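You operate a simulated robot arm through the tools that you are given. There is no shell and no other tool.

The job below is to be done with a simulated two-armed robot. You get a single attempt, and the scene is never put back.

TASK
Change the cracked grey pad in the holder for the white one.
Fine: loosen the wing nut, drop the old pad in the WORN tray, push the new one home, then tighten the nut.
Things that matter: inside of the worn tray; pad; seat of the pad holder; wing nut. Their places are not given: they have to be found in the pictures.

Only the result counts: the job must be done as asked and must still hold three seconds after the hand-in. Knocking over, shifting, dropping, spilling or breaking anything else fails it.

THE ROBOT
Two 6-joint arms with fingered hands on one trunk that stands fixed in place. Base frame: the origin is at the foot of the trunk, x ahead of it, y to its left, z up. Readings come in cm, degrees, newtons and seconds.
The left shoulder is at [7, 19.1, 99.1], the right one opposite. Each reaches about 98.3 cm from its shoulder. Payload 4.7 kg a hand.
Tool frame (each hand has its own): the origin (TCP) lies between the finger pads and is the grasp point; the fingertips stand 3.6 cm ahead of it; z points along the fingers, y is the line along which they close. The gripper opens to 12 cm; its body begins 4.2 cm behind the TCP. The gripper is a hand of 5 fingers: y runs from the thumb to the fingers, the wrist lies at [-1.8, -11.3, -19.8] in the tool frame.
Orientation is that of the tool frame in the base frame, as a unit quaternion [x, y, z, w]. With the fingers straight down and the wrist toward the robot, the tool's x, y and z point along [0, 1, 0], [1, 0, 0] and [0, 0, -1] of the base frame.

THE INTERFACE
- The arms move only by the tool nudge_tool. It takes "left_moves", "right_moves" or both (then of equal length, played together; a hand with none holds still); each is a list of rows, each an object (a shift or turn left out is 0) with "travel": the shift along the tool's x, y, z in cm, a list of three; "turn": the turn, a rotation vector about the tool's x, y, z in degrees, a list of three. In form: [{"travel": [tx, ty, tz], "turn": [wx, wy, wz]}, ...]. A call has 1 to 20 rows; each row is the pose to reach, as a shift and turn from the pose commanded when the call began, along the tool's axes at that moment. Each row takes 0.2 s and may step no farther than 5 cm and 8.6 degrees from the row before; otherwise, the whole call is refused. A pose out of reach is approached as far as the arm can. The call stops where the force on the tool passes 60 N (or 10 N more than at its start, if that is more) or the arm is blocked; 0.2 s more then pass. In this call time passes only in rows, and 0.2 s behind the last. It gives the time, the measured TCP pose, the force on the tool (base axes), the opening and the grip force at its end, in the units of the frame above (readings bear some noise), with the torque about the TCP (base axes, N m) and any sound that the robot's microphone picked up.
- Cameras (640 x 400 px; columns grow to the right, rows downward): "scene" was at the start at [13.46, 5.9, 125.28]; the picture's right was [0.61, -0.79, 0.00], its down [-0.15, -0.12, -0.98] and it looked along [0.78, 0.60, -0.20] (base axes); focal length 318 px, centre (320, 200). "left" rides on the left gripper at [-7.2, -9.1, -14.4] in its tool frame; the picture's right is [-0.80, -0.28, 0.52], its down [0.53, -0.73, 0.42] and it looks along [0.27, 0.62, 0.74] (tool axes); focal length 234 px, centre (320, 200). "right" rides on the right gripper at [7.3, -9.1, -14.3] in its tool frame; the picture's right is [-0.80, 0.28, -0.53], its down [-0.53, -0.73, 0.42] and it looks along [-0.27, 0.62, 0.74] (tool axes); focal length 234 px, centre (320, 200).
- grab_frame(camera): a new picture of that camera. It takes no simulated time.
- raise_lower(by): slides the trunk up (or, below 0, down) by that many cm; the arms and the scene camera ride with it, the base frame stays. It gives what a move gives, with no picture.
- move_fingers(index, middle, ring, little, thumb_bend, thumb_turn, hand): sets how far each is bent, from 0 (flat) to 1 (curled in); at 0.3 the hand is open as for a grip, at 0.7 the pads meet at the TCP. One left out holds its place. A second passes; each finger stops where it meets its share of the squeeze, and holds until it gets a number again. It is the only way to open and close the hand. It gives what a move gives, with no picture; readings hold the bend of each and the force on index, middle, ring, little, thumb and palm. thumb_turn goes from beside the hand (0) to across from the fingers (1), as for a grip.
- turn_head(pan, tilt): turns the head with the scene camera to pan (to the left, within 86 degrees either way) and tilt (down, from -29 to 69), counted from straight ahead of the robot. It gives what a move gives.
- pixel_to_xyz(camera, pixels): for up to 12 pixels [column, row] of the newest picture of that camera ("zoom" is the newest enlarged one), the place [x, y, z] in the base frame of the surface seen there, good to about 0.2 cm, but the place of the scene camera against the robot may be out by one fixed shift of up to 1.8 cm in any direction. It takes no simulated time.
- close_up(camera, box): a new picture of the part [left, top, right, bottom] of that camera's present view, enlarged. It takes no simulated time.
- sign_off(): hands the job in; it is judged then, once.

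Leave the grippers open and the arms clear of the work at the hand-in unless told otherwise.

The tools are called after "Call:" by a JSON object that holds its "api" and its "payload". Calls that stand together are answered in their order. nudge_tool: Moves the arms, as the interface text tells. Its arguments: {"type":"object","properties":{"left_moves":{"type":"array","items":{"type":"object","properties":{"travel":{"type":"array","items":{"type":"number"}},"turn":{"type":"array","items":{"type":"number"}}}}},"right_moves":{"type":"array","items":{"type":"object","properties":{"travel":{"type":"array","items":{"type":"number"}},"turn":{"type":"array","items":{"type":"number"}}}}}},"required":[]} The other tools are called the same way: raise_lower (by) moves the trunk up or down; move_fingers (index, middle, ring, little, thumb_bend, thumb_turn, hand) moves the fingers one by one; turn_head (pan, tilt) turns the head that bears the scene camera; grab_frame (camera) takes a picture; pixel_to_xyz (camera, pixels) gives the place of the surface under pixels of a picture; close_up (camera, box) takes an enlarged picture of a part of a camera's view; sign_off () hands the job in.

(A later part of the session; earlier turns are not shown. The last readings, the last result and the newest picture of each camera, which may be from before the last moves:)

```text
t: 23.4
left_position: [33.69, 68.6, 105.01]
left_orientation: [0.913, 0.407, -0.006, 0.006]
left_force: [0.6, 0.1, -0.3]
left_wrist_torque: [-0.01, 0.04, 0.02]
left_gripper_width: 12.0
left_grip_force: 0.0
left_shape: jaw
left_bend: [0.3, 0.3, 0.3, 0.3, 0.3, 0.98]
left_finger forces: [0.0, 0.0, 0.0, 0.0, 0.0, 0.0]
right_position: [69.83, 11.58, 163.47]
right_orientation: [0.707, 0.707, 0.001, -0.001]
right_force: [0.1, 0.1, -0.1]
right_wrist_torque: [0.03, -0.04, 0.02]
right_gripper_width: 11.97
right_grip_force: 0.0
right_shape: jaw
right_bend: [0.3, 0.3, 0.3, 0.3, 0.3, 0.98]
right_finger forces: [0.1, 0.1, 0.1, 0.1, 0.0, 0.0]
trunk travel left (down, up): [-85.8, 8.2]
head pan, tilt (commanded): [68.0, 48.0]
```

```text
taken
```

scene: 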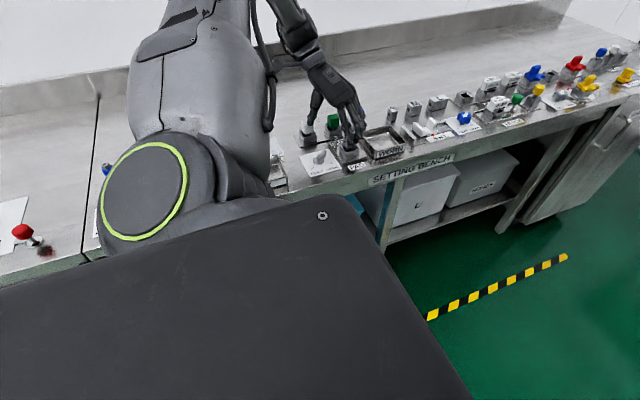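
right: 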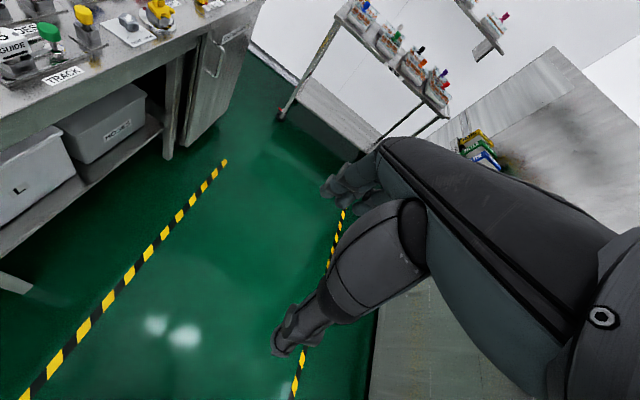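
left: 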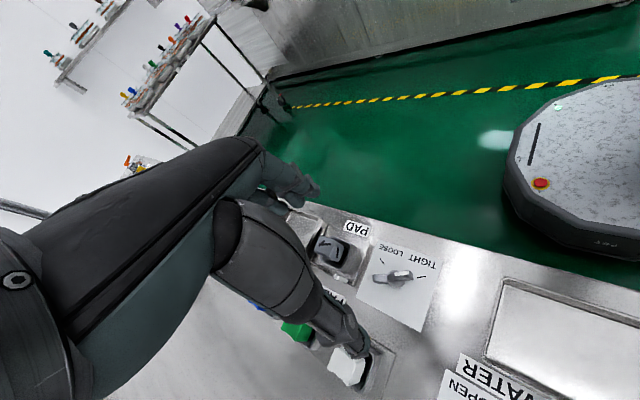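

Clear now, everything still in place. The yaw range below about -20° is at the arm's limits here, so I'll instead use yaw near +75° (wrist toward the robot) and push the wing with a fingertip. I'll turn the hand there at a safe height.

Call:
{"api": "nudge_tool", "payload": {"left_moves": [{"travel": [-0.2, 0.4, -0.8], "turn": [0, 0, -7.3]}, {"travel": [-0.4, 0.8, -1.6], "turn": [0, 0, -14.6]}, {"travel": [-0.6, 1.2, -2.4], "turn": [0, 0, -21.9]}, {"travel": [-0.8, 1.6, -3], "turn": [0, 0, -29.2]}, {"travel": [-1.0, 1.9, -3], "turn": [0, 0, -36.5]}, {"travel": [-1.2, 2.3, -3], "turn": [0, 0, -43.8]}, {"travel": [-1.5, 2.7, -3], "turn": [0, 0, -51.1]}, {"travel": [-1.7, 3.1, -3], "turn": [0, 0, -58.4]}, {"travel": [-1.9, 3.4, -3], "turn": [0, 0, -65.7]}, {"travel": [-2.1, 3.8, -3], "turn": [0, 0, -73]}, {"travel": [-2.3, 4.2, -3], "turn": [0, 0, -80.3]}, {"travel": [-2.5, 4.6, -3], "turn": [0, 0, -87.6]}, {"travel": [-2.7, 5.0, -3], "turn": [0, 0, -94.9]}, {"travel": [-2.9, 5.3, -3], "turn": [0, 0, -102.2]}, {"travel": [-3.1, 5.7, -3], "turn": [0, 0, -109.5]}, {"travel": [-3.37, 6.12, -3], "turn": [0, 0, -117]}]}}

Call:
{"api": "grab_frame", "payload": {"camera": "left"}}

Call:
{"api": "grab_frame", "payload": {"camera": "scene"}}

```text
t: 26.8
left_position: [36.17, 62.26, 107.99]
left_orientation: [0.129, 0.992, -0.01, -0.001]
left_force: [-0.7, 0.4, 0.5]
left_wrist_torque: [0.0, 0.0, 0.02]
left_gripper_width: 12.02
left_grip_force: 0.0
left_shape: jaw
left_bend: [0.3, 0.3, 0.3, 0.3, 0.3, 0.98]
left_finger forces: [0.1, 0.0, 0.0, 0.0, 0.1, 0.1]
left hand out of reach, approached as far as the arm can: row 1, 2, 3, 4, 5, 6, 7, 8, 9, 10, 11, 12, 13, 14
right_position: [69.98, 11.9, 163.51]
right_orientation: [0.707, 0.707, -0.002, 0.0]
right_force: [0.0, -0.2, 0.5]
right_wrist_torque: [-0.03, 0.03, 0.0]
right_gripper_width: 12.0
right_grip_force: 0.1
right_shape: jaw
right_bend: [0.3, 0.3, 0.3, 0.3, 0.3, 0.98]
right_finger forces: [0.0, 0.0, 0.0, 0.1, 0.0, 0.0]
trunk travel left (down, up): [-85.8, 8.2]
head pan, tilt (commanded): [68.0, 48.0]
```

```text
taken
```

left: 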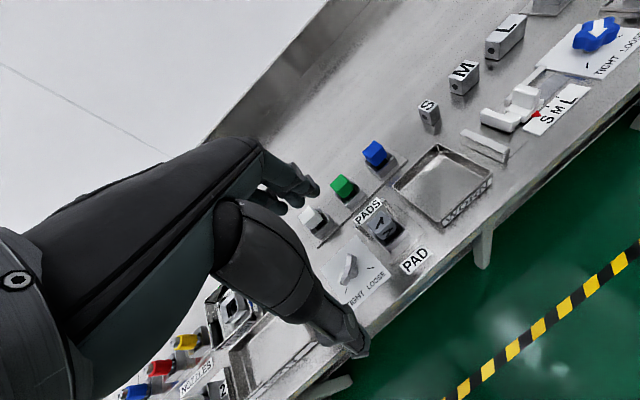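

```text
taken
```

scene: 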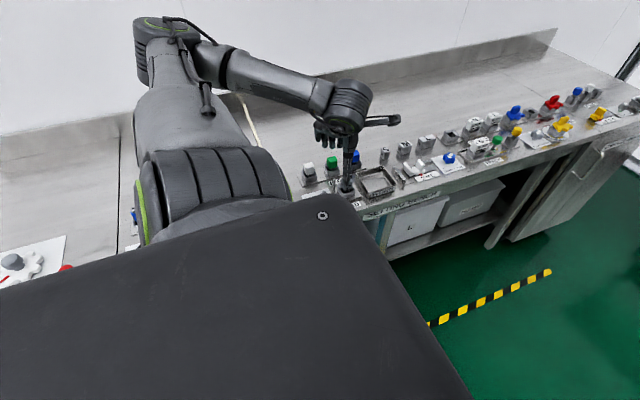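

At yaw 75° the pose is fully reachable. I'll form a pointing hand (index out, other fingers curled, thumb aside) and look at it to learn its tip position.

Call:
{"api": "move_fingers", "payload": {"hand": "left", "index": 0.4, "middle": 1.0, "ring": 1.0, "little": 1.0, "thumb_bend": 0.0, "thumb_turn": 0.0}}

Call:
{"api": "grab_frame", "payload": {"camera": "left"}}

Call:
{"api": "close_up", "payload": {"camera": "scene", "box": [280, 60, 420, 210]}}

```text
t: 27.8
left_position: [35.98, 62.08, 108.1]
left_orientation: [0.13, 0.991, -0.008, -0.001]
left_force: [-0.2, 0.0, 0.1]
left_wrist_torque: [0.01, 0.0, -0.01]
left_gripper_width: 18.34
left_grip_force: 0.1
left_shape: fingers
left_bend: [0.4, 1.0, 1.0, 1.0, 0.0, 0.0]
left_finger forces: [0.2, 0.1, 0.1, 0.0, 0.0, 0.1]
right_position: [69.75, 11.59, 163.67]
right_orientation: [0.707, 0.708, 0.0, 0.001]
right_force: [-0.2, -0.1, 0.2]
right_wrist_torque: [0.0, -0.02, 0.02]
right_gripper_width: 11.97
right_grip_force: 0.1
right_shape: jaw
right_bend: [0.3, 0.3, 0.3, 0.3, 0.3, 0.98]
right_finger forces: [0.0, 0.0, 0.0, 0.1, 0.0, 0.0]
trunk travel left (down, up): [-85.8, 8.2]
head pan, tilt (commanded): [68.0, 48.0]
```

```text
taken
```

left: 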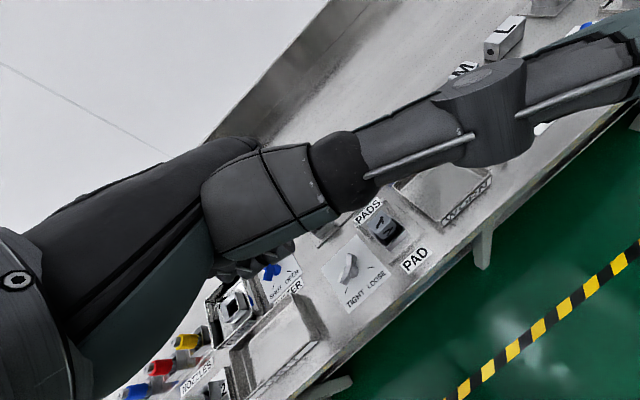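

```text
2.67 times, centred on (350, 135) of scene
```

zoom: 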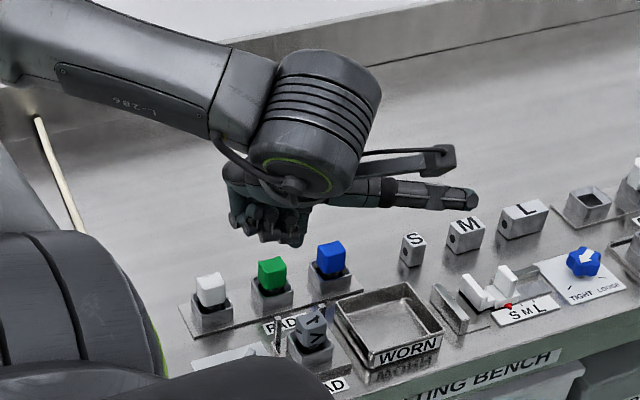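

The thumb sticks straight out sideways this way, which is awkward near the other fixtures. I'll try a pinch shape instead: thumb, index and middle together, ring and little curled.

Call:
{"api": "move_fingers", "payload": {"hand": "left", "index": 0.7, "middle": 0.7, "ring": 1.0, "little": 1.0, "thumb_bend": 0.4, "thumb_turn": 1.0}}

Call:
{"api": "move_fingers", "payload": {"hand": "left", "thumb_bend": 0.75}}

Call:
{"api": "grab_frame", "payload": {"camera": "left"}}

Call:
{"api": "close_up", "payload": {"camera": "scene", "box": [280, 60, 420, 210]}}

```text
t: 28.8
left_position: [35.98, 62.09, 108.14]
left_orientation: [0.129, 0.992, -0.007, -0.001]
left_force: [0.3, -0.1, -0.2]
left_wrist_torque: [-0.03, 0.02, -0.02]
left_gripper_width: 4.88
left_grip_force: 0.1
left_shape: fingers
left_bend: [0.7, 0.7, 1.0, 1.0, 0.4, 0.99]
left_finger forces: [0.1, 0.1, 0.0, 0.0, 0.0, 0.0]
right_position: [69.79, 11.64, 163.53]
right_orientation: [0.707, 0.707, 0.0, 0.0]
right_force: [0.5, 0.2, 0.4]
right_wrist_torque: [0.0, -0.02, -0.02]
right_gripper_width: 12.02
right_grip_force: 0.1
right_shape: jaw
right_bend: [0.3, 0.3, 0.3, 0.3, 0.3, 0.98]
right_finger forces: [0.1, 0.0, 0.0, 0.1, 0.0, 0.0]
trunk travel left (down, up): [-85.8, 8.2]
head pan, tilt (commanded): [68.0, 48.0]
```

```text
t: 29.8
left_position: [35.94, 62.07, 108.11]
left_orientation: [0.13, 0.992, -0.008, 0.0]
left_force: [0.0, -0.7, 0.2]
left_wrist_torque: [0.01, 0.01, 0.02]
left_gripper_width: 0.01
left_grip_force: 0.1
left_shape: fingers
left_bend: [0.69, 0.7, 1.0, 1.0, 0.73, 1.0]
left_finger forces: [0.1, 0.0, 0.1, 0.0, 0.0, 0.0]
right_position: [69.96, 11.55, 163.53]
right_orientation: [0.707, 0.707, 0.0, 0.001]
right_force: [0.4, 0.6, -0.2]
right_wrist_torque: [0.05, -0.02, 0.03]
right_gripper_width: 11.99
right_grip_force: 0.0
right_shape: jaw
right_bend: [0.3, 0.3, 0.3, 0.3, 0.3, 0.98]
right_finger forces: [0.0, 0.1, 0.1, 0.0, 0.0, 0.0]
trunk travel left (down, up): [-85.8, 8.2]
head pan, tilt (commanded): [68.0, 48.0]
```

```text
taken
```

left: 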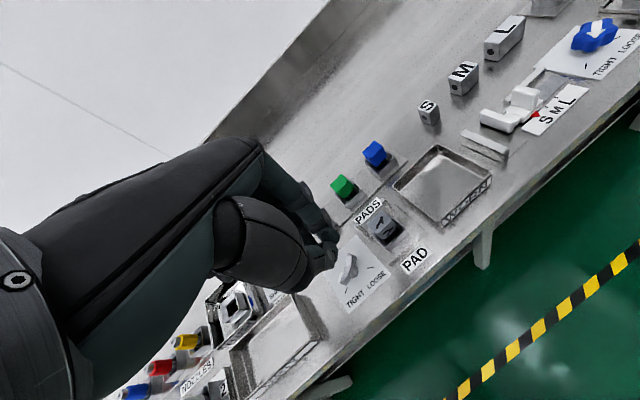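

```text
2.67 times, centred on (350, 135) of scene
```

zoom: 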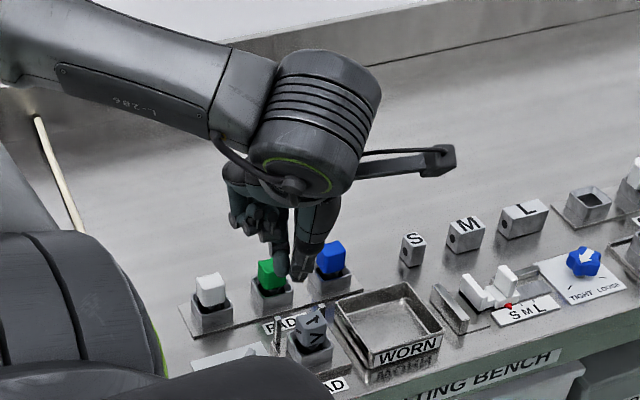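

This is a compact pinch peg, well visible at (325, 250) in the hand camera. I'll measure where its tip and sides lie.

Call:
{"api": "close_up", "payload": {"camera": "left", "box": [250, 190, 410, 310]}}

Call:
{"api": "pixel_to_xyz", "payload": {"camera": "left", "pixels": [[335, 262], [330, 270], [320, 280], [325, 255], [338, 240], [330, 228], [322, 215], [310, 240], [318, 232], [336, 250]]}}

```text
3.33 times, centred on (330, 250) of left
```

zoom: 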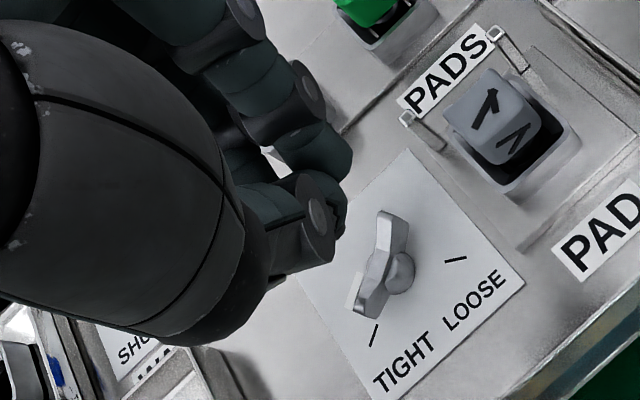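

```text
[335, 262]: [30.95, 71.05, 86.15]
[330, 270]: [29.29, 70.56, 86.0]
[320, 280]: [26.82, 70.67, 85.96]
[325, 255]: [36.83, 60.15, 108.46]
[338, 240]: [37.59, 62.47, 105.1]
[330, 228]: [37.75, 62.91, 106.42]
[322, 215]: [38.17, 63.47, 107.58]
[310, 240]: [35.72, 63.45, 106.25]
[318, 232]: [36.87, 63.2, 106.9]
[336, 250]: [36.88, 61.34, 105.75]
```

The pinch tip reaches about 3.2 cm ahead of the TCP, with its near face at tool x≈-1.3. I'll check what lies left of the nut plate (blue valve lever at (270, 270), tray edge) before coming down there.

Call:
{"api": "grab_frame", "payload": {"camera": "left"}}

Call:
{"api": "pixel_to_xyz", "payload": {"camera": "left", "pixels": [[268, 296], [280, 293], [300, 300], [322, 328], [240, 300], [347, 265], [352, 258], [345, 280], [380, 225], [387, 232], [312, 345]]}}

Call:
{"api": "close_up", "payload": {"camera": "left", "box": [180, 250, 340, 400]}}

```text
taken
```

left: 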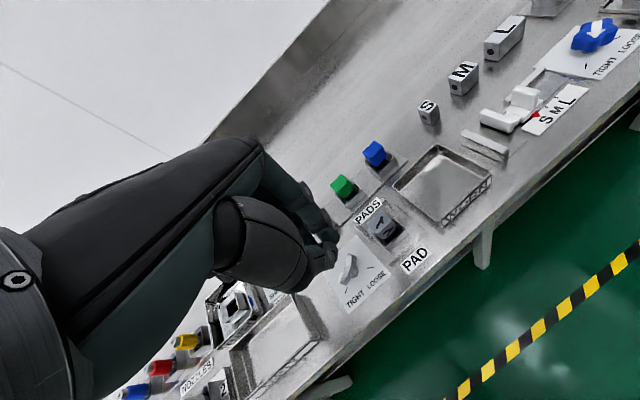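

```text
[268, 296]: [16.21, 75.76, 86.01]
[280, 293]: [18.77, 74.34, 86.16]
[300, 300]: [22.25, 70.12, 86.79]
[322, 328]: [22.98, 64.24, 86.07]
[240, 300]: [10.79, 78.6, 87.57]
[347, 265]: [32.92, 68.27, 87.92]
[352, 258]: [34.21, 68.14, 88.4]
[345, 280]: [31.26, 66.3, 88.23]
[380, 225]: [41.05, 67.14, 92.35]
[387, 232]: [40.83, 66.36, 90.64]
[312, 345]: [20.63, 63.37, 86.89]
```

```text
2.67 times, centred on (260, 325) of left
```

zoom: 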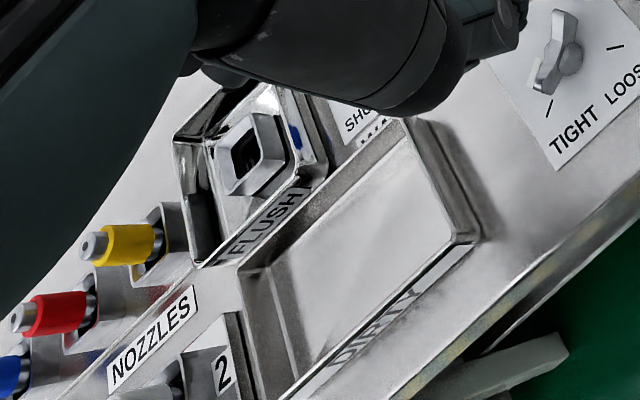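

The area left of the nut plate is clear down to x≈23. I'll move the pinch to the left of the wing's pointer end, at (27.3, 68.8), still at height, then check reach.

Call:
{"api": "nudge_tool", "payload": {"left_moves": [{"travel": [3.4, 1.4, 0]}, {"travel": [6.7, 2.8, 0]}, {"travel": [10.1, 4.26, 0]}, {"travel": [10.1, 4.26, 4]}, {"travel": [10.1, 4.26, 8]}]}}

Call:
{"api": "grab_frame", "payload": {"camera": "left"}}

```text
t: 31.0
left_position: [27.37, 68.91, 99.95]
left_orientation: [0.13, 0.991, -0.008, -0.001]
left_force: [-0.9, 0.8, -0.1]
left_wrist_torque: [-0.02, 0.01, 0.0]
left_gripper_width: 0.0
left_grip_force: 0.0
left_shape: fingers
left_bend: [0.69, 0.7, 1.0, 1.0, 0.73, 1.0]
left_finger forces: [0.0, 0.0, 0.1, 0.0, 0.1, 0.0]
left hand out of reach, approached as far as the arm can: row 1, 2, 3, 4
right_position: [69.8, 11.66, 163.44]
right_orientation: [0.707, 0.707, 0.0, 0.0]
right_force: [0.2, 0.9, 0.5]
right_wrist_torque: [0.02, 0.02, 0.02]
right_gripper_width: 11.98
right_grip_force: 0.0
right_shape: jaw
right_bend: [0.3, 0.3, 0.3, 0.3, 0.3, 0.98]
right_finger forces: [0.1, 0.1, 0.0, 0.0, 0.0, 0.0]
trunk travel left (down, up): [-85.8, 8.2]
head pan, tilt (commanded): [68.0, 48.0]
```

```text
taken
```

left: 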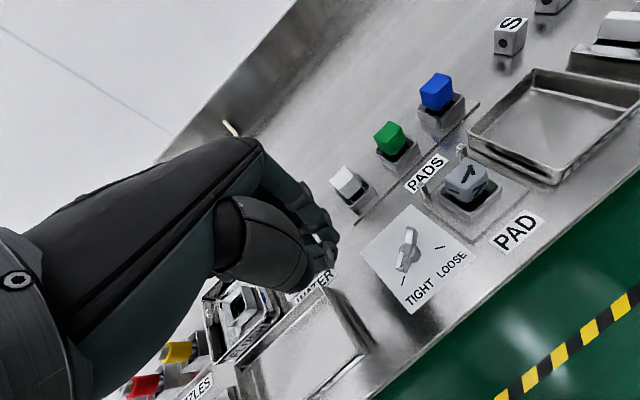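

Good: the pose is reached and this view shows all pads, the holder, the nut and the tray unobstructed. I'll enlarge and measure the pads while I have it.

Call:
{"api": "close_up", "payload": {"camera": "left", "box": [410, 110, 570, 260]}}

Call:
{"api": "pixel_to_xyz", "payload": {"camera": "left", "pixels": [[465, 162], [447, 180], [487, 178], [472, 195], [465, 178], [425, 190], [460, 152], [440, 200], [480, 222], [515, 190], [462, 212], [490, 185]]}}

Call:
{"api": "close_up", "payload": {"camera": "left", "box": [320, 60, 480, 220]}}

Call:
{"api": "pixel_to_xyz", "payload": {"camera": "left", "pixels": [[347, 168], [332, 184], [361, 186], [348, 195], [347, 182], [390, 122], [376, 135], [406, 137], [393, 155], [366, 195], [352, 210], [338, 197]]}}

```text
2.67 times, centred on (490, 185) of left
```

zoom: 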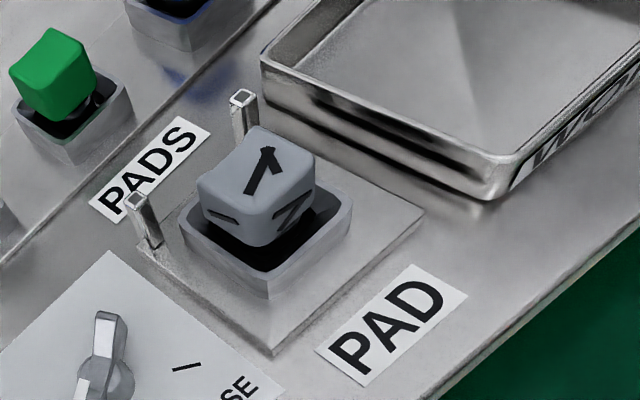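

```text
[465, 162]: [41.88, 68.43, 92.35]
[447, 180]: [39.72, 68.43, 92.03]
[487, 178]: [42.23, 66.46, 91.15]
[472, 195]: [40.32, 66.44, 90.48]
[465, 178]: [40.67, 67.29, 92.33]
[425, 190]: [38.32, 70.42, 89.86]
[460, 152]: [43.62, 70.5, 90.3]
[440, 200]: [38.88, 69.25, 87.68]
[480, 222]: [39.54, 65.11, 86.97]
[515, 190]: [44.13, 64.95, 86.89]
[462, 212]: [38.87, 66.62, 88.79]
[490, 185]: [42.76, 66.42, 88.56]
```

```text
2.50 times, centred on (400, 140) of left
```

zoom: 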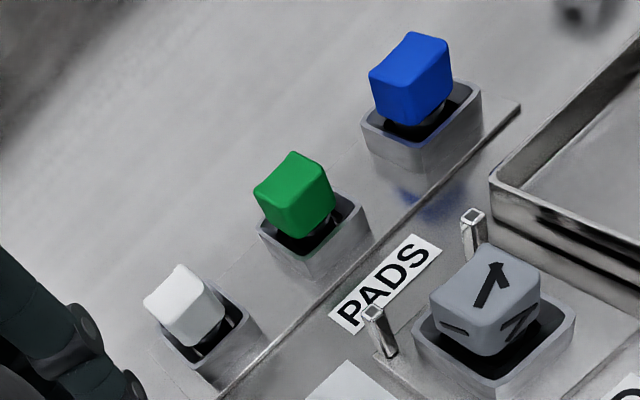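

```text
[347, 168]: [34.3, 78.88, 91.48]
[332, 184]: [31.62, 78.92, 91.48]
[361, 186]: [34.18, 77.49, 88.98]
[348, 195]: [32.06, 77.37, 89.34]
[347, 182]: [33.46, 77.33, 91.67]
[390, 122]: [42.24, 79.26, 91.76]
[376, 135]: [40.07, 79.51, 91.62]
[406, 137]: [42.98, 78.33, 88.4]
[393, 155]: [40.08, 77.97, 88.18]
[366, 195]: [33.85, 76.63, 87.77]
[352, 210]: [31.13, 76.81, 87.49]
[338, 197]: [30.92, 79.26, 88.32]
```

I'll take tighter close-ups of the grey pad and the white pad to get their head centres precisely.

Call:
{"api": "close_up", "payload": {"camera": "left", "box": [416, 140, 528, 230]}}

Call:
{"api": "pixel_to_xyz", "payload": {"camera": "zoom", "pixels": [[150, 200], [265, 105], [365, 160], [255, 265], [250, 180], [200, 250], [320, 250], [60, 220], [235, 55], [140, 230], [265, 350], [430, 240]]}}

Call:
{"api": "close_up", "payload": {"camera": "left", "box": [316, 150, 396, 220]}}

```text
4.44 times, centred on (472, 185) of left
```

zoom: 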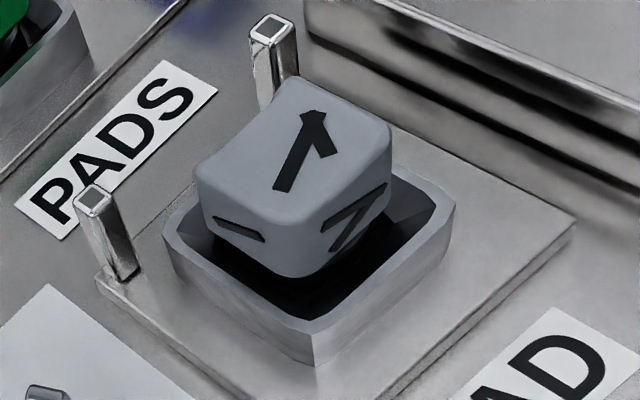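

```text
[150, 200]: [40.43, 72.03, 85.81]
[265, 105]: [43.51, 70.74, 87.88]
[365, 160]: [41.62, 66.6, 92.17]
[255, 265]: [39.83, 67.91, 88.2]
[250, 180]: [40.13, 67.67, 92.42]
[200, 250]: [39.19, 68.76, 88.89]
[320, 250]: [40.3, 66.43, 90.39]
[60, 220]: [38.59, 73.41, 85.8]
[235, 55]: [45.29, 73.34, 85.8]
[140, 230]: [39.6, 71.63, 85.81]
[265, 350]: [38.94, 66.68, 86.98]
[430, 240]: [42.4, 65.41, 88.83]
```

```text
5.71 times, centred on (356, 185) of left
```

zoom: 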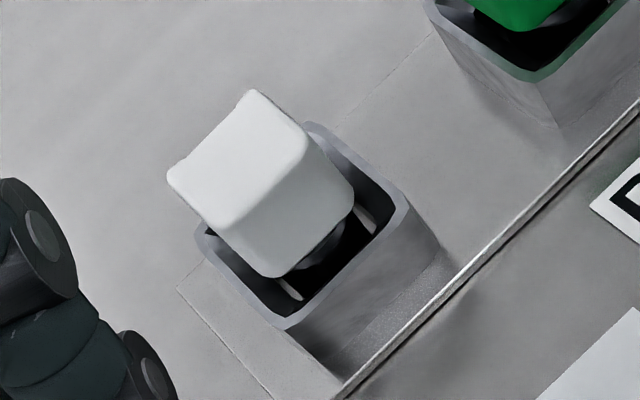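

I'll sample the white pad's top corners from this newest zoom, then do the same for the grey one.

Call:
{"api": "pixel_to_xyz", "payload": {"camera": "zoom", "pixels": [[175, 180], [252, 97], [303, 145], [230, 218], [240, 158], [345, 195], [275, 270], [305, 130], [200, 235], [405, 205], [285, 322], [368, 220]]}}

Call:
{"api": "close_up", "payload": {"camera": "left", "box": [416, 140, 528, 230]}}

Call:
{"api": "pixel_to_xyz", "payload": {"camera": "zoom", "pixels": [[202, 175], [290, 85], [383, 130], [285, 212], [283, 145], [205, 225], [295, 270], [380, 200], [170, 225], [315, 325], [447, 205], [92, 200]]}}

```text
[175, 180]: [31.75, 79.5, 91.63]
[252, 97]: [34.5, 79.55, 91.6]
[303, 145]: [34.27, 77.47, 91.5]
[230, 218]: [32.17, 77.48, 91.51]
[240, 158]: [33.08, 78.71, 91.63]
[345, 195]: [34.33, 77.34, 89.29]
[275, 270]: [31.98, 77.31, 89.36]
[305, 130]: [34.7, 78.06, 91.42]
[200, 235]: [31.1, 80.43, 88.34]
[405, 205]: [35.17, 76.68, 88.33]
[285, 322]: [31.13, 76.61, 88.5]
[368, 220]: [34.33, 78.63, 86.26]
```

```text
4.44 times, centred on (472, 185) of left
```

zoom: 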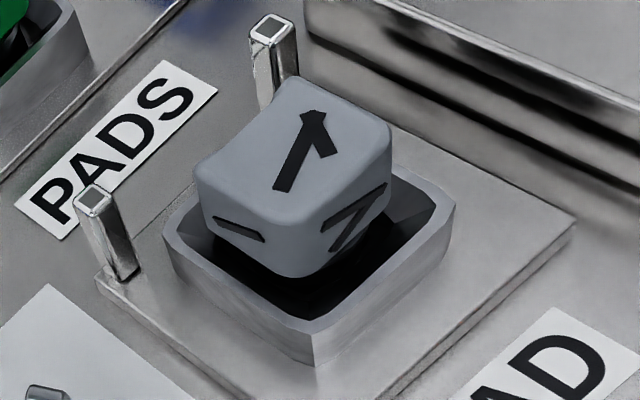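

```text
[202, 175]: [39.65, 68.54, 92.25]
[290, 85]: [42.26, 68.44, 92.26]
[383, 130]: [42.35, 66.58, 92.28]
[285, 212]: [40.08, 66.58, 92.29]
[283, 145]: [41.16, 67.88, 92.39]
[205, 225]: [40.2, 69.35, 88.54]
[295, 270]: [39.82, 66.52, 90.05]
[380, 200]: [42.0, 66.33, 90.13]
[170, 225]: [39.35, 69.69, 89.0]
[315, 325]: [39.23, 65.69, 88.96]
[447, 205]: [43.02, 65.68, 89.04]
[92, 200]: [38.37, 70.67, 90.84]
```

Measurements: grey head centre (41.05, 67.6), about 2.9×2.4 cm, top 92.3; white head centre (33.1, 78.5), top 91.6; guide pins at (38.4, 70.6) and (43.6, 70.6), tops 90.9. Now I'll lower the pinch beside the nut to TCP z≈91.5.

Call:
{"api": "nudge_tool", "payload": {"left_moves": [{"travel": [0, 0, 3]}, {"travel": [0, 0, 6]}, {"travel": [0, 0, 8.4]}]}}

Call:
{"api": "grab_frame", "payload": {"camera": "left"}}

Call:
{"api": "close_up", "payload": {"camera": "left", "box": [260, 170, 470, 330]}}

```text
t: 31.8
left_position: [27.4, 68.59, 91.5]
left_orientation: [0.13, 0.992, -0.007, -0.001]
left_force: [0.4, -1.1, -0.8]
left_wrist_torque: [0.01, 0.04, 0.0]
left_gripper_width: 0.0
left_grip_force: 0.1
left_shape: fingers
left_bend: [0.69, 0.7, 1.0, 1.0, 0.73, 1.0]
left_finger forces: [0.1, 0.1, 0.1, 0.1, 0.0, 0.0]
right_position: [70.11, 11.51, 163.47]
right_orientation: [0.707, 0.707, 0.0, -0.001]
right_force: [0.0, 0.3, 0.8]
right_wrist_torque: [0.02, 0.02, 0.02]
right_gripper_width: 11.99
right_grip_force: 0.0
right_shape: jaw
right_bend: [0.3, 0.3, 0.3, 0.3, 0.3, 0.98]
right_finger forces: [0.1, 0.0, 0.1, 0.1, 0.0, 0.0]
trunk travel left (down, up): [-85.8, 8.2]
head pan, tilt (commanded): [68.0, 48.0]
```

```text
taken
```

left: 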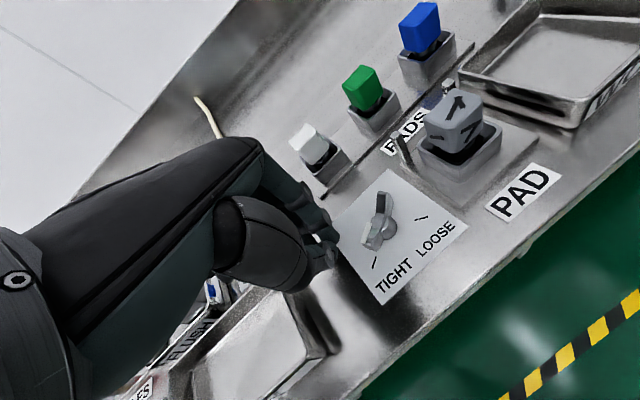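

```text
2.50 times, centred on (365, 250) of left
```

zoom: 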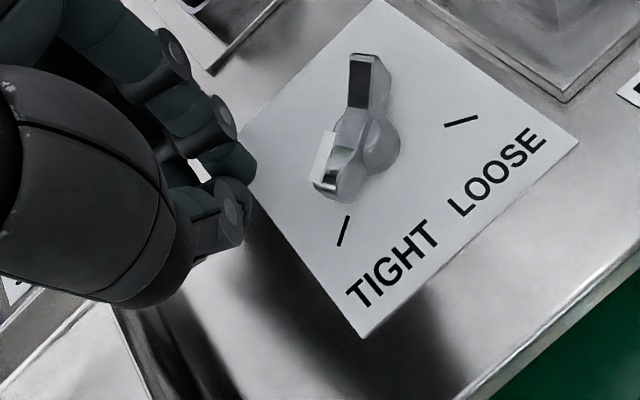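

I'll check the fingertip heights in this zoom before the final lowering.

Call:
{"api": "pixel_to_xyz", "payload": {"camera": "zoom", "pixels": [[248, 180], [240, 165], [240, 205], [235, 240], [225, 245], [215, 250], [245, 192], [232, 220], [325, 190], [345, 195], [355, 60], [340, 170]]}}

```text
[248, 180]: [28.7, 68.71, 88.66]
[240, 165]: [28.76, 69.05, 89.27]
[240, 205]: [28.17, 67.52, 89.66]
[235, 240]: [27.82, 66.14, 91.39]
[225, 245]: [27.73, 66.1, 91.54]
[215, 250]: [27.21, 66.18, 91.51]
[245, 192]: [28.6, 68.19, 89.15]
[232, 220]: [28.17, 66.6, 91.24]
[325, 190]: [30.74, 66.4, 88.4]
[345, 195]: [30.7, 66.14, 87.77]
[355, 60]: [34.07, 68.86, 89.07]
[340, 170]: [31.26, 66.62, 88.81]
```

The index tip is at about 2.9 ahead of the TCP. I'll lower to TCP z=90 and bring the pinch up behind the pointer wing on its clockwise side.

Call:
{"api": "nudge_tool", "payload": {"left_moves": [{"travel": [0.31, 1.16, 0.5]}, {"travel": [0.31, 1.16, 1.5]}, {"travel": [-0.4, 1.35, 1.5]}, {"travel": [-1.04, 1.52, 1.5]}]}}

Call:
{"api": "close_up", "payload": {"camera": "left", "box": [260, 170, 470, 330]}}

```text
t: 32.8
left_position: [28.7, 69.64, 89.93]
left_orientation: [0.13, 0.992, -0.008, -0.001]
left_force: [-0.1, 0.0, 4.3]
left_wrist_torque: [0.04, -0.04, 0.03]
left_gripper_width: 0.0
left_grip_force: 2.5
left_shape: fingers
left_bend: [0.69, 0.7, 1.0, 1.0, 0.73, 1.0]
left_finger forces: [5.8, 0.0, 0.0, 0.0, 0.0, 0.0]
right_position: [69.82, 11.59, 163.63]
right_orientation: [0.707, 0.707, 0.0, 0.0]
right_force: [-0.5, -0.4, -0.1]
right_wrist_torque: [-0.02, 0.01, -0.04]
right_gripper_width: 12.0
right_grip_force: 0.0
right_shape: jaw
right_bend: [0.3, 0.3, 0.3, 0.3, 0.3, 0.98]
right_finger forces: [0.1, 0.0, 0.1, 0.0, 0.1, 0.0]
trunk travel left (down, up): [-85.8, 8.2]
head pan, tilt (commanded): [68.0, 48.0]
```

```text
2.50 times, centred on (365, 250) of left
```

zoom: 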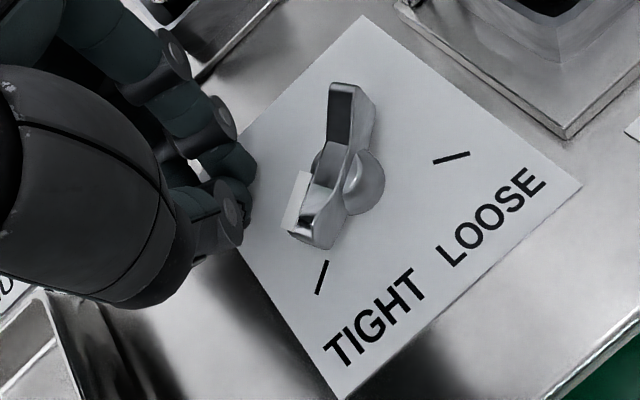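

The index tip is just touching the plate (4.3 N up), so it extends 3.7 cm past the TCP. I'll rise 0.4 cm and move gently into contact with the wing.

Call:
{"api": "nudge_tool", "payload": {"left_moves": [{"travel": [0, 0, -0.4]}, {"travel": [-0.5, -0.2, -0.4]}, {"travel": [-1.03, -0.39, -0.4]}]}}

Call:
{"api": "close_up", "payload": {"camera": "left", "box": [260, 170, 470, 330]}}

```text
t: 33.6
left_position: [29.59, 68.98, 90.44]
left_orientation: [0.129, 0.992, -0.008, -0.001]
left_force: [0.4, -0.3, 0.1]
left_wrist_torque: [-0.01, 0.0, 0.01]
left_gripper_width: 0.0
left_grip_force: 0.0
left_shape: fingers
left_bend: [0.68, 0.7, 1.0, 1.0, 0.73, 1.0]
left_finger forces: [0.0, 0.0, 0.0, 0.1, 0.0, 0.0]
right_position: [69.93, 11.58, 163.53]
right_orientation: [0.707, 0.707, -0.001, 0.0]
right_force: [-0.1, 0.3, 0.5]
right_wrist_torque: [-0.01, -0.01, -0.02]
right_gripper_width: 12.0
right_grip_force: 0.1
right_shape: jaw
right_bend: [0.3, 0.3, 0.3, 0.3, 0.3, 0.98]
right_finger forces: [0.0, 0.1, 0.0, 0.0, 0.0, 0.1]
trunk travel left (down, up): [-85.8, 8.2]
head pan, tilt (commanded): [68.0, 48.0]
```

```text
2.50 times, centred on (365, 250) of left
```

zoom: 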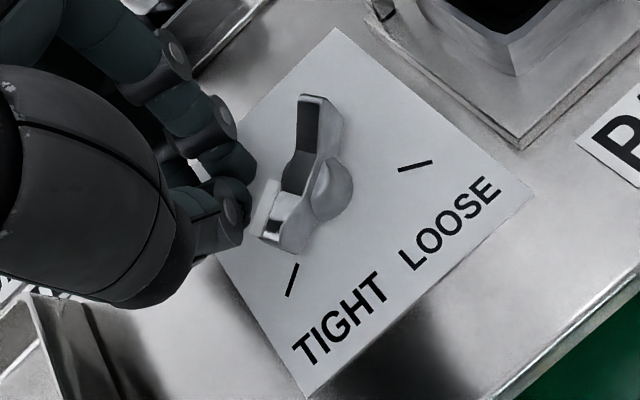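

No contact yet; the thumb is right beside the pointer wing. I'll start pushing along the counterclockwise arc in small steps.

Call:
{"api": "nudge_tool", "payload": {"left_moves": [{"travel": [-0.25, -0.35, 0]}, {"travel": [-0.5, -0.7, 0]}, {"travel": [-0.66, -1.0, 0]}, {"travel": [-0.82, -1.33, 0]}]}}

Call:
{"api": "close_up", "payload": {"camera": "left", "box": [260, 170, 470, 330]}}

```text
t: 34.6
left_position: [29.92, 67.66, 90.41]
left_orientation: [0.13, 0.991, -0.01, -0.001]
left_force: [-1.6, 1.3, 0.8]
left_wrist_torque: [0.01, 0.06, 0.02]
left_gripper_width: 0.0
left_grip_force: 0.1
left_shape: fingers
left_bend: [0.68, 0.7, 1.0, 1.0, 0.74, 1.0]
left_finger forces: [0.1, 0.0, 0.0, 0.0, 0.1, 0.0]
right_position: [69.78, 11.68, 163.62]
right_orientation: [0.708, 0.707, -0.001, 0.0]
right_force: [-0.1, 0.2, -0.6]
right_wrist_torque: [-0.02, -0.02, -0.01]
right_gripper_width: 11.99
right_grip_force: 0.0
right_shape: jaw
right_bend: [0.3, 0.3, 0.3, 0.3, 0.3, 0.98]
right_finger forces: [0.0, 0.0, 0.0, 0.0, 0.0, 0.0]
trunk travel left (down, up): [-85.8, 8.2]
head pan, tilt (commanded): [68.0, 48.0]
```

```text
2.50 times, centred on (365, 250) of left
```

zoom: 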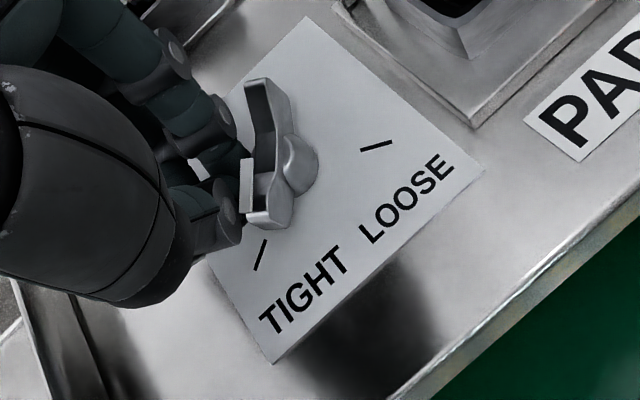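

The nut has begun to turn with little resistance (about 2 N). I'll continue along the arc.

Call:
{"api": "nudge_tool", "payload": {"left_moves": [{"travel": [-0.19, -0.31, 0]}, {"travel": [-0.374, -0.624, 0]}, {"travel": [-0.62, -0.87, 0]}, {"travel": [-0.868, -1.11, 0]}, {"travel": [-1.11, -1.26, 0]}, {"travel": [-1.36, -1.4, 0]}]}}

Call:
{"api": "close_up", "payload": {"camera": "left", "box": [260, 170, 470, 330]}}

```text
t: 36.0
left_position: [30.13, 66.13, 90.46]
left_orientation: [0.127, 0.992, -0.009, -0.004]
left_force: [-36.9, 18.7, 13.7]
left_wrist_torque: [0.85, 1.01, 0.91]
left_gripper_width: 0.37
left_grip_force: 21.0
left_shape: fingers
left_bend: [0.62, 0.7, 1.0, 1.0, 0.75, 1.0]
left_finger forces: [41.2, 0.0, 0.0, 0.0, 1.5, 0.0]
right_position: [69.05, 11.75, 163.83]
right_orientation: [0.707, 0.707, 0.001, 0.002]
right_force: [-0.8, -0.4, 0.3]
right_wrist_torque: [0.01, -0.01, 0.01]
right_gripper_width: 11.98
right_grip_force: 0.0
right_shape: jaw
right_bend: [0.3, 0.3, 0.3, 0.3, 0.3, 0.98]
right_finger forces: [0.0, 0.1, 0.0, 0.1, 0.0, 0.1]
trunk travel left (down, up): [-85.8, 8.2]
head pan, tilt (commanded): [68.0, 48.0]
```

```text
2.50 times, centred on (365, 250) of left
```

zoom: 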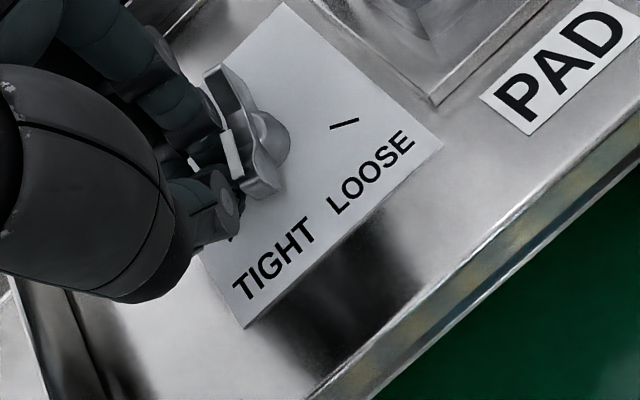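

The index fingertip has jammed against the nut near its hub (about 40 N) after roughly 30° of turn. I'll back off, then push from farther out on the wing, with the TCP about 1 cm nearer the front.

Call:
{"api": "nudge_tool", "payload": {"left_moves": [{"travel": [0.8, -0.15, 0]}, {"travel": [1.6, -0.32, 0]}, {"travel": [1.7, -0.7, 0]}]}}

Call:
{"api": "close_up", "payload": {"camera": "left", "box": [260, 170, 470, 330]}}

```text
t: 36.8
left_position: [29.18, 65.5, 90.41]
left_orientation: [0.131, 0.991, -0.013, 0.001]
left_force: [-0.6, 0.2, -1.4]
left_wrist_torque: [0.01, -0.03, 0.05]
left_gripper_width: 0.01
left_grip_force: 0.0
left_shape: fingers
left_bend: [0.67, 0.7, 1.0, 1.0, 0.75, 1.0]
left_finger forces: [0.0, 0.0, 0.1, 0.1, 0.0, 0.0]
right_position: [69.87, 11.59, 163.52]
right_orientation: [0.708, 0.707, 0.0, 0.0]
right_force: [-0.2, 0.6, -0.6]
right_wrist_torque: [-0.02, 0.01, -0.02]
right_gripper_width: 11.98
right_grip_force: 0.2
right_shape: jaw
right_bend: [0.3, 0.3, 0.3, 0.3, 0.3, 0.98]
right_finger forces: [0.1, 0.0, 0.1, 0.0, 0.0, 0.0]
trunk travel left (down, up): [-85.8, 8.2]
head pan, tilt (commanded): [68.0, 48.0]
```

```text
2.50 times, centred on (365, 250) of left
```

zoom: 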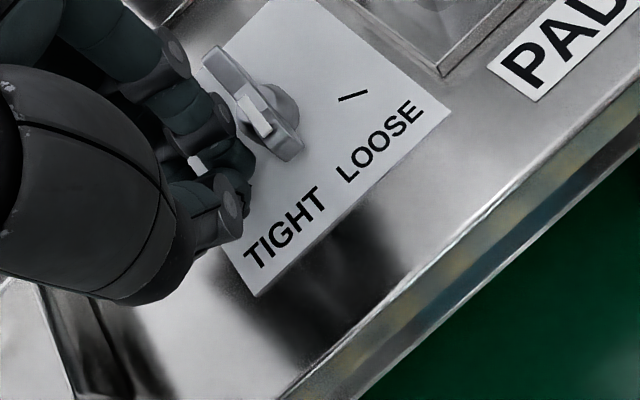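

The nut has turned well: the pointer now aims between the two marks. I'll measure its present angle.

Call:
{"api": "pixel_to_xyz", "payload": {"camera": "zoom", "pixels": [[213, 58], [225, 70], [250, 100], [285, 145], [295, 150], [270, 128], [245, 98], [352, 97], [285, 110], [243, 180], [235, 155], [247, 195]]}}

```text
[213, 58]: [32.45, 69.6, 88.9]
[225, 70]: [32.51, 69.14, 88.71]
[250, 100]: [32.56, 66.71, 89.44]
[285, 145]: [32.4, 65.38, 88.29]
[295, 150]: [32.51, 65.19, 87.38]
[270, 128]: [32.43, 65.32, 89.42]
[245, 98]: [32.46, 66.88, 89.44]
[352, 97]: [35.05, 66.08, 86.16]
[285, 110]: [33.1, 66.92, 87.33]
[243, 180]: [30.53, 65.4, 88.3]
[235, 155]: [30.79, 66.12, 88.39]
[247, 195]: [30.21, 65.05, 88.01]
```

The pointer is now at 270° (straight to the front), so 60° of the 120° are done. I'll carry on pushing the wing's outer end toward LOOSE.

Call:
{"api": "nudge_tool", "payload": {"left_moves": [{"travel": [-0.81, -0.26, 0]}, {"travel": [-1.39, -0.26, 0]}, {"travel": [-1.67, -0.26, 0]}, {"travel": [-1.96, -0.26, 0]}, {"travel": [-2.23, -0.22, 0]}, {"travel": [-2.5, -0.17, 0]}]}}

Call:
{"api": "close_up", "payload": {"camera": "left", "box": [260, 170, 470, 330]}}

```text
t: 38.2
left_position: [31.22, 64.62, 91.02]
left_orientation: [0.13, 0.991, -0.01, 0.0]
left_force: [-23.7, -16.3, 13.5]
left_wrist_torque: [0.12, 0.28, 0.47]
left_gripper_width: 0.01
left_grip_force: 14.9
left_shape: fingers
left_bend: [0.7, 0.71, 1.0, 1.0, 0.73, 1.0]
left_finger forces: [18.3, 12.2, 0.1, 0.0, 0.0, 0.1]
left hand out of reach, approached as far as the arm can: row 4, 5, 6
right_position: [69.26, 11.08, 163.86]
right_orientation: [0.707, 0.707, 0.002, -0.001]
right_force: [-0.6, 0.6, -1.3]
right_wrist_torque: [0.03, 0.03, -0.01]
right_gripper_width: 11.97
right_grip_force: 0.2
right_shape: jaw
right_bend: [0.3, 0.3, 0.3, 0.3, 0.3, 0.98]
right_finger forces: [0.1, 0.0, 0.0, 0.0, 0.0, 0.1]
trunk travel left (down, up): [-85.8, 8.2]
head pan, tilt (commanded): [68.0, 48.0]
```

```text
2.50 times, centred on (365, 250) of left
```

zoom: 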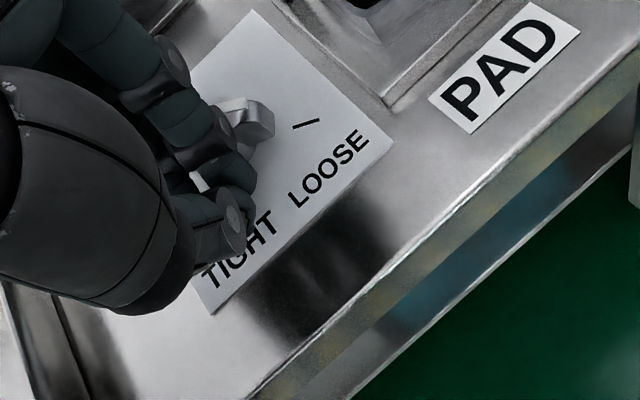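

The nut has turned on, but there is about 29 N of resistance, so it may be at its stop. I'll measure the wing's angle again.

Call:
{"api": "pixel_to_xyz", "payload": {"camera": "zoom", "pixels": [[268, 105], [262, 125], [250, 105], [235, 103], [306, 123], [272, 128], [255, 130], [245, 115], [230, 170], [250, 165]]}}

Call:
{"api": "close_up", "payload": {"camera": "left", "box": [310, 190, 400, 250]}}

```text
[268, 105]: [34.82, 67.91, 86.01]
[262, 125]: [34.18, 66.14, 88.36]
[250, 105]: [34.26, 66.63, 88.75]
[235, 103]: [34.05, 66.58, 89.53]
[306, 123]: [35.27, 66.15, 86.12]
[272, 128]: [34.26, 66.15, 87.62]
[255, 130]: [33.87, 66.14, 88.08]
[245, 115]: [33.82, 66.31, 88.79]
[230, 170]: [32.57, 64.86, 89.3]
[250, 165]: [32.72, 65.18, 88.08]
```

```text
6.67 times, centred on (355, 220) of left
```

zoom: 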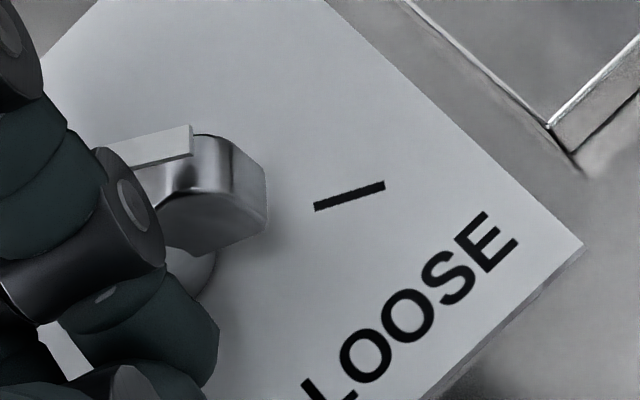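

The pointer tip is at about -30°, right at LOOSE, and the resistance suggests the stop. I'll back off from the wing and rise, then verify.

Call:
{"api": "nudge_tool", "payload": {"left_moves": [{"travel": [0.7, -1.2, 0]}, {"travel": [1.2, -1.8, -1]}, {"travel": [1.2, -1.8, -5]}, {"travel": [1.2, -1.8, -9]}]}}

Call:
{"api": "grab_frame", "payload": {"camera": "left"}}

Call:
{"api": "close_up", "payload": {"camera": "left", "box": [290, 150, 450, 300]}}

```text
t: 39.2
left_position: [30.14, 63.7, 99.73]
left_orientation: [0.129, 0.992, -0.009, -0.002]
left_force: [-1.1, -0.4, -0.4]
left_wrist_torque: [0.0, 0.01, 0.03]
left_gripper_width: 0.03
left_grip_force: 0.1
left_shape: fingers
left_bend: [0.68, 0.7, 1.0, 1.0, 0.74, 1.0]
left_finger forces: [0.0, 0.0, 0.0, 0.0, 0.0, 0.1]
left hand out of reach, approached as far as the arm can: row 1
right_position: [70.09, 11.63, 163.39]
right_orientation: [0.707, 0.707, 0.0, 0.0]
right_force: [-0.2, 0.0, -0.3]
right_wrist_torque: [0.03, -0.03, 0.01]
right_gripper_width: 11.97
right_grip_force: 0.2
right_shape: jaw
right_bend: [0.3, 0.3, 0.3, 0.3, 0.3, 0.98]
right_finger forces: [0.0, 0.0, 0.0, 0.1, 0.1, 0.1]
trunk travel left (down, up): [-85.8, 8.2]
head pan, tilt (commanded): [68.0, 48.0]
```

```text
taken
```

left: 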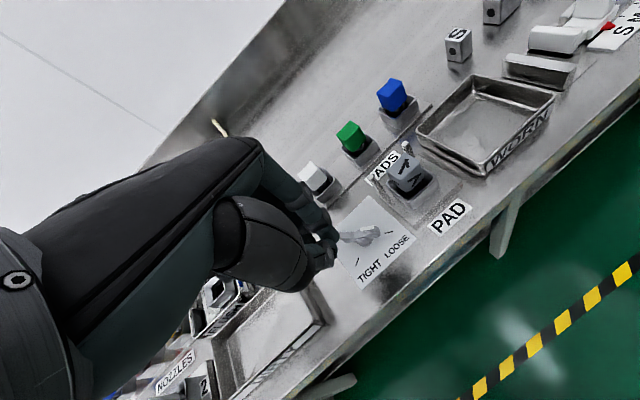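

```text
2.67 times, centred on (370, 225) of left
```

zoom: 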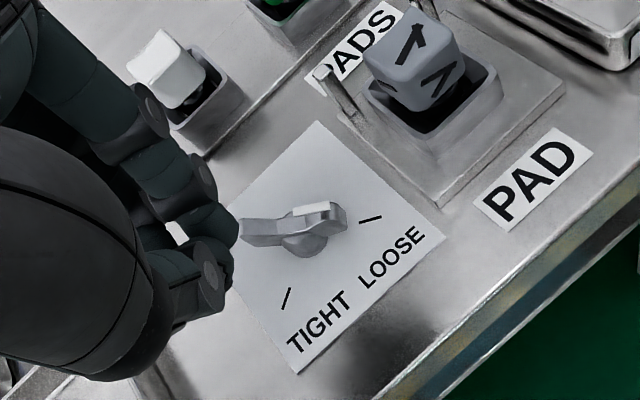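

The pointer now aims at LOOSE. I'll confirm with measured tips.

Call:
{"api": "pixel_to_xyz", "payload": {"camera": "zoom", "pixels": [[250, 225], [265, 225], [335, 208], [345, 215], [370, 219], [287, 298], [310, 245], [300, 212], [320, 208]]}}

```text
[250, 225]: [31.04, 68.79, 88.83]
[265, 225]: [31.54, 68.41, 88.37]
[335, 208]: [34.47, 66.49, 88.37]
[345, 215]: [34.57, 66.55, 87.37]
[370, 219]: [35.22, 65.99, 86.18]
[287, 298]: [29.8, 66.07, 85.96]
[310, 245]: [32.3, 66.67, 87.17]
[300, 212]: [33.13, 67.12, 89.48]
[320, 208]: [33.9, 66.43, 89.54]
```

The nut reads about -31°, i.e. at LOOSE. Next comes the grey pad: I'll raise the hand, yaw to 0° over the holder (closing along x, clear of the two guide pins) and check it is reachable.

Call:
{"api": "nudge_tool", "payload": {"left_moves": [{"travel": [-1.07, 0.69, -2], "turn": [0, 0, 8.33]}, {"travel": [-2.14, 1.38, -4], "turn": [0, 0, 16.67]}, {"travel": [-3.21, 2.07, -5], "turn": [0, 0, 25]}, {"travel": [-4.28, 2.76, -5], "turn": [0, 0, 33.3]}, {"travel": [-5.34, 3.44, -5], "turn": [0, 0, 41.7]}, {"travel": [-6.41, 4.13, -5], "turn": [0, 0, 50]}, {"travel": [-7.48, 4.82, -5], "turn": [0, 0, 58.3]}, {"travel": [-8.55, 5.51, -5], "turn": [0, 0, 66.7]}, {"travel": [-9.62, 6.2, -5], "turn": [0, 0, 75]}]}}

Call:
{"api": "move_fingers", "payload": {"hand": "left", "index": 0.5, "middle": 0.5, "ring": 1.0, "little": 1.0, "thumb_bend": 0.5, "thumb_turn": 1.0}}

Call:
{"api": "grab_frame", "payload": {"camera": "left"}}

Call:
{"api": "grab_frame", "payload": {"camera": "scene"}}

```text
t: 41.2
left_position: [40.24, 67.59, 104.43]
left_orientation: [0.678, 0.735, -0.008, 0.001]
left_force: [0.4, 0.4, 0.2]
left_wrist_torque: [0.03, -0.08, 0.0]
left_gripper_width: 0.0
left_grip_force: 0.0
left_shape: fingers
left_bend: [0.68, 0.7, 1.0, 1.0, 0.74, 1.0]
left_finger forces: [0.0, 0.1, 0.0, 0.0, 0.0, 0.0]
left hand out of reach, approached as far as the arm can: row 3, 4, 5, 6, 7, 8, 9
right_position: [69.72, 11.68, 163.66]
right_orientation: [0.707, 0.707, -0.001, 0.0]
right_force: [-0.7, 0.2, 0.7]
right_wrist_torque: [0.0, 0.01, 0.01]
right_gripper_width: 11.99
right_grip_force: 0.0
right_shape: jaw
right_bend: [0.3, 0.3, 0.3, 0.3, 0.3, 0.98]
right_finger forces: [0.1, 0.1, 0.0, 0.0, 0.0, 0.1]
trunk travel left (down, up): [-85.8, 8.2]
head pan, tilt (commanded): [68.0, 48.0]
```

```text
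t: 42.2
left_position: [40.18, 67.56, 104.26]
left_orientation: [0.681, 0.732, -0.007, -0.003]
left_force: [0.5, 0.1, 0.1]
left_wrist_torque: [-0.01, -0.02, 0.02]
left_gripper_width: 6.23
left_grip_force: 0.0
left_shape: fingers
left_bend: [0.5, 0.5, 1.0, 1.0, 0.5, 1.0]
left_finger forces: [0.0, 0.1, 0.1, 0.0, 0.0, 0.0]
right_position: [70.0, 11.62, 163.55]
right_orientation: [0.708, 0.707, 0.0, 0.0]
right_force: [0.7, 0.1, 0.1]
right_wrist_torque: [0.0, -0.01, -0.03]
right_gripper_width: 12.02
right_grip_force: 0.0
right_shape: jaw
right_bend: [0.3, 0.3, 0.3, 0.3, 0.3, 0.98]
right_finger forces: [0.0, 0.0, 0.0, 0.0, 0.0, 0.0]
trunk travel left (down, up): [-85.8, 8.2]
head pan, tilt (commanded): [68.0, 48.0]
```

```text
taken
```

left: 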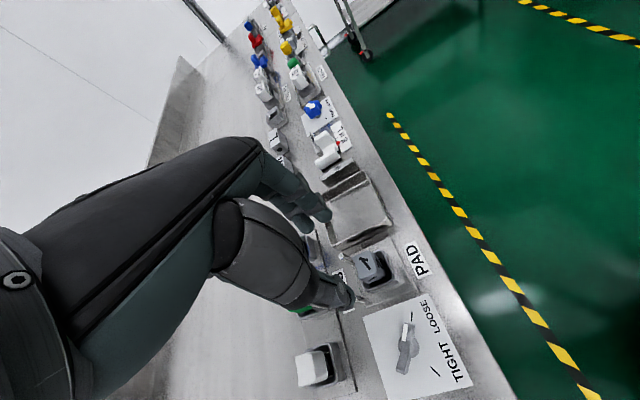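

```text
taken
```

scene: 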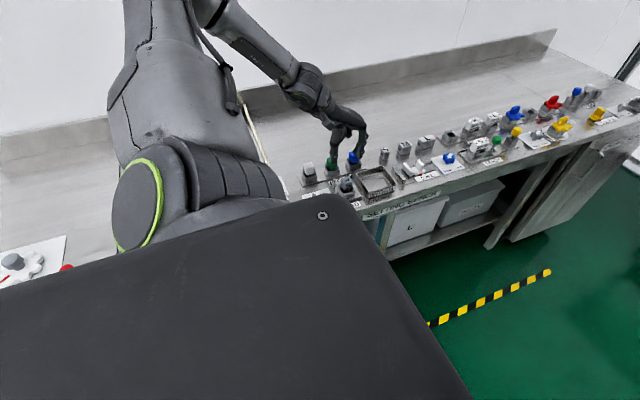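

Nearly there: yaw 4°, position (40.2, 67.6, 104.3), though flagged at the limit. I'll test descending a few cm toward the pad, still well above it, to see if it becomes reachable.

Call:
{"api": "nudge_tool", "payload": {"left_moves": [{"travel": [-0.3, 0.8, 1.5]}, {"travel": [-0.3, 0.8, 3]}, {"travel": [-0.3, 0.8, 4]}]}}

```text
t: 43.0
left_position: [41.14, 67.19, 100.19]
left_orientation: [0.682, 0.731, -0.006, -0.004]
left_force: [-0.9, 0.5, -0.5]
left_wrist_torque: [0.01, 0.02, -0.02]
left_gripper_width: 6.23
left_grip_force: 0.0
left_shape: fingers
left_bend: [0.5, 0.5, 1.0, 1.0, 0.5, 1.0]
left_finger forces: [0.0, 0.1, 0.0, 0.1, 0.0, 0.0]
right_position: [69.97, 11.6, 163.58]
right_orientation: [0.707, 0.707, 0.0, 0.0]
right_force: [-1.0, 0.1, 0.6]
right_wrist_torque: [-0.01, 0.01, -0.04]
right_gripper_width: 11.99
right_grip_force: 0.0
right_shape: jaw
right_bend: [0.3, 0.3, 0.3, 0.3, 0.3, 0.98]
right_finger forces: [0.0, 0.0, 0.0, 0.1, 0.0, 0.1]
trunk travel left (down, up): [-85.8, 8.2]
head pan, tilt (commanded): [68.0, 48.0]
```

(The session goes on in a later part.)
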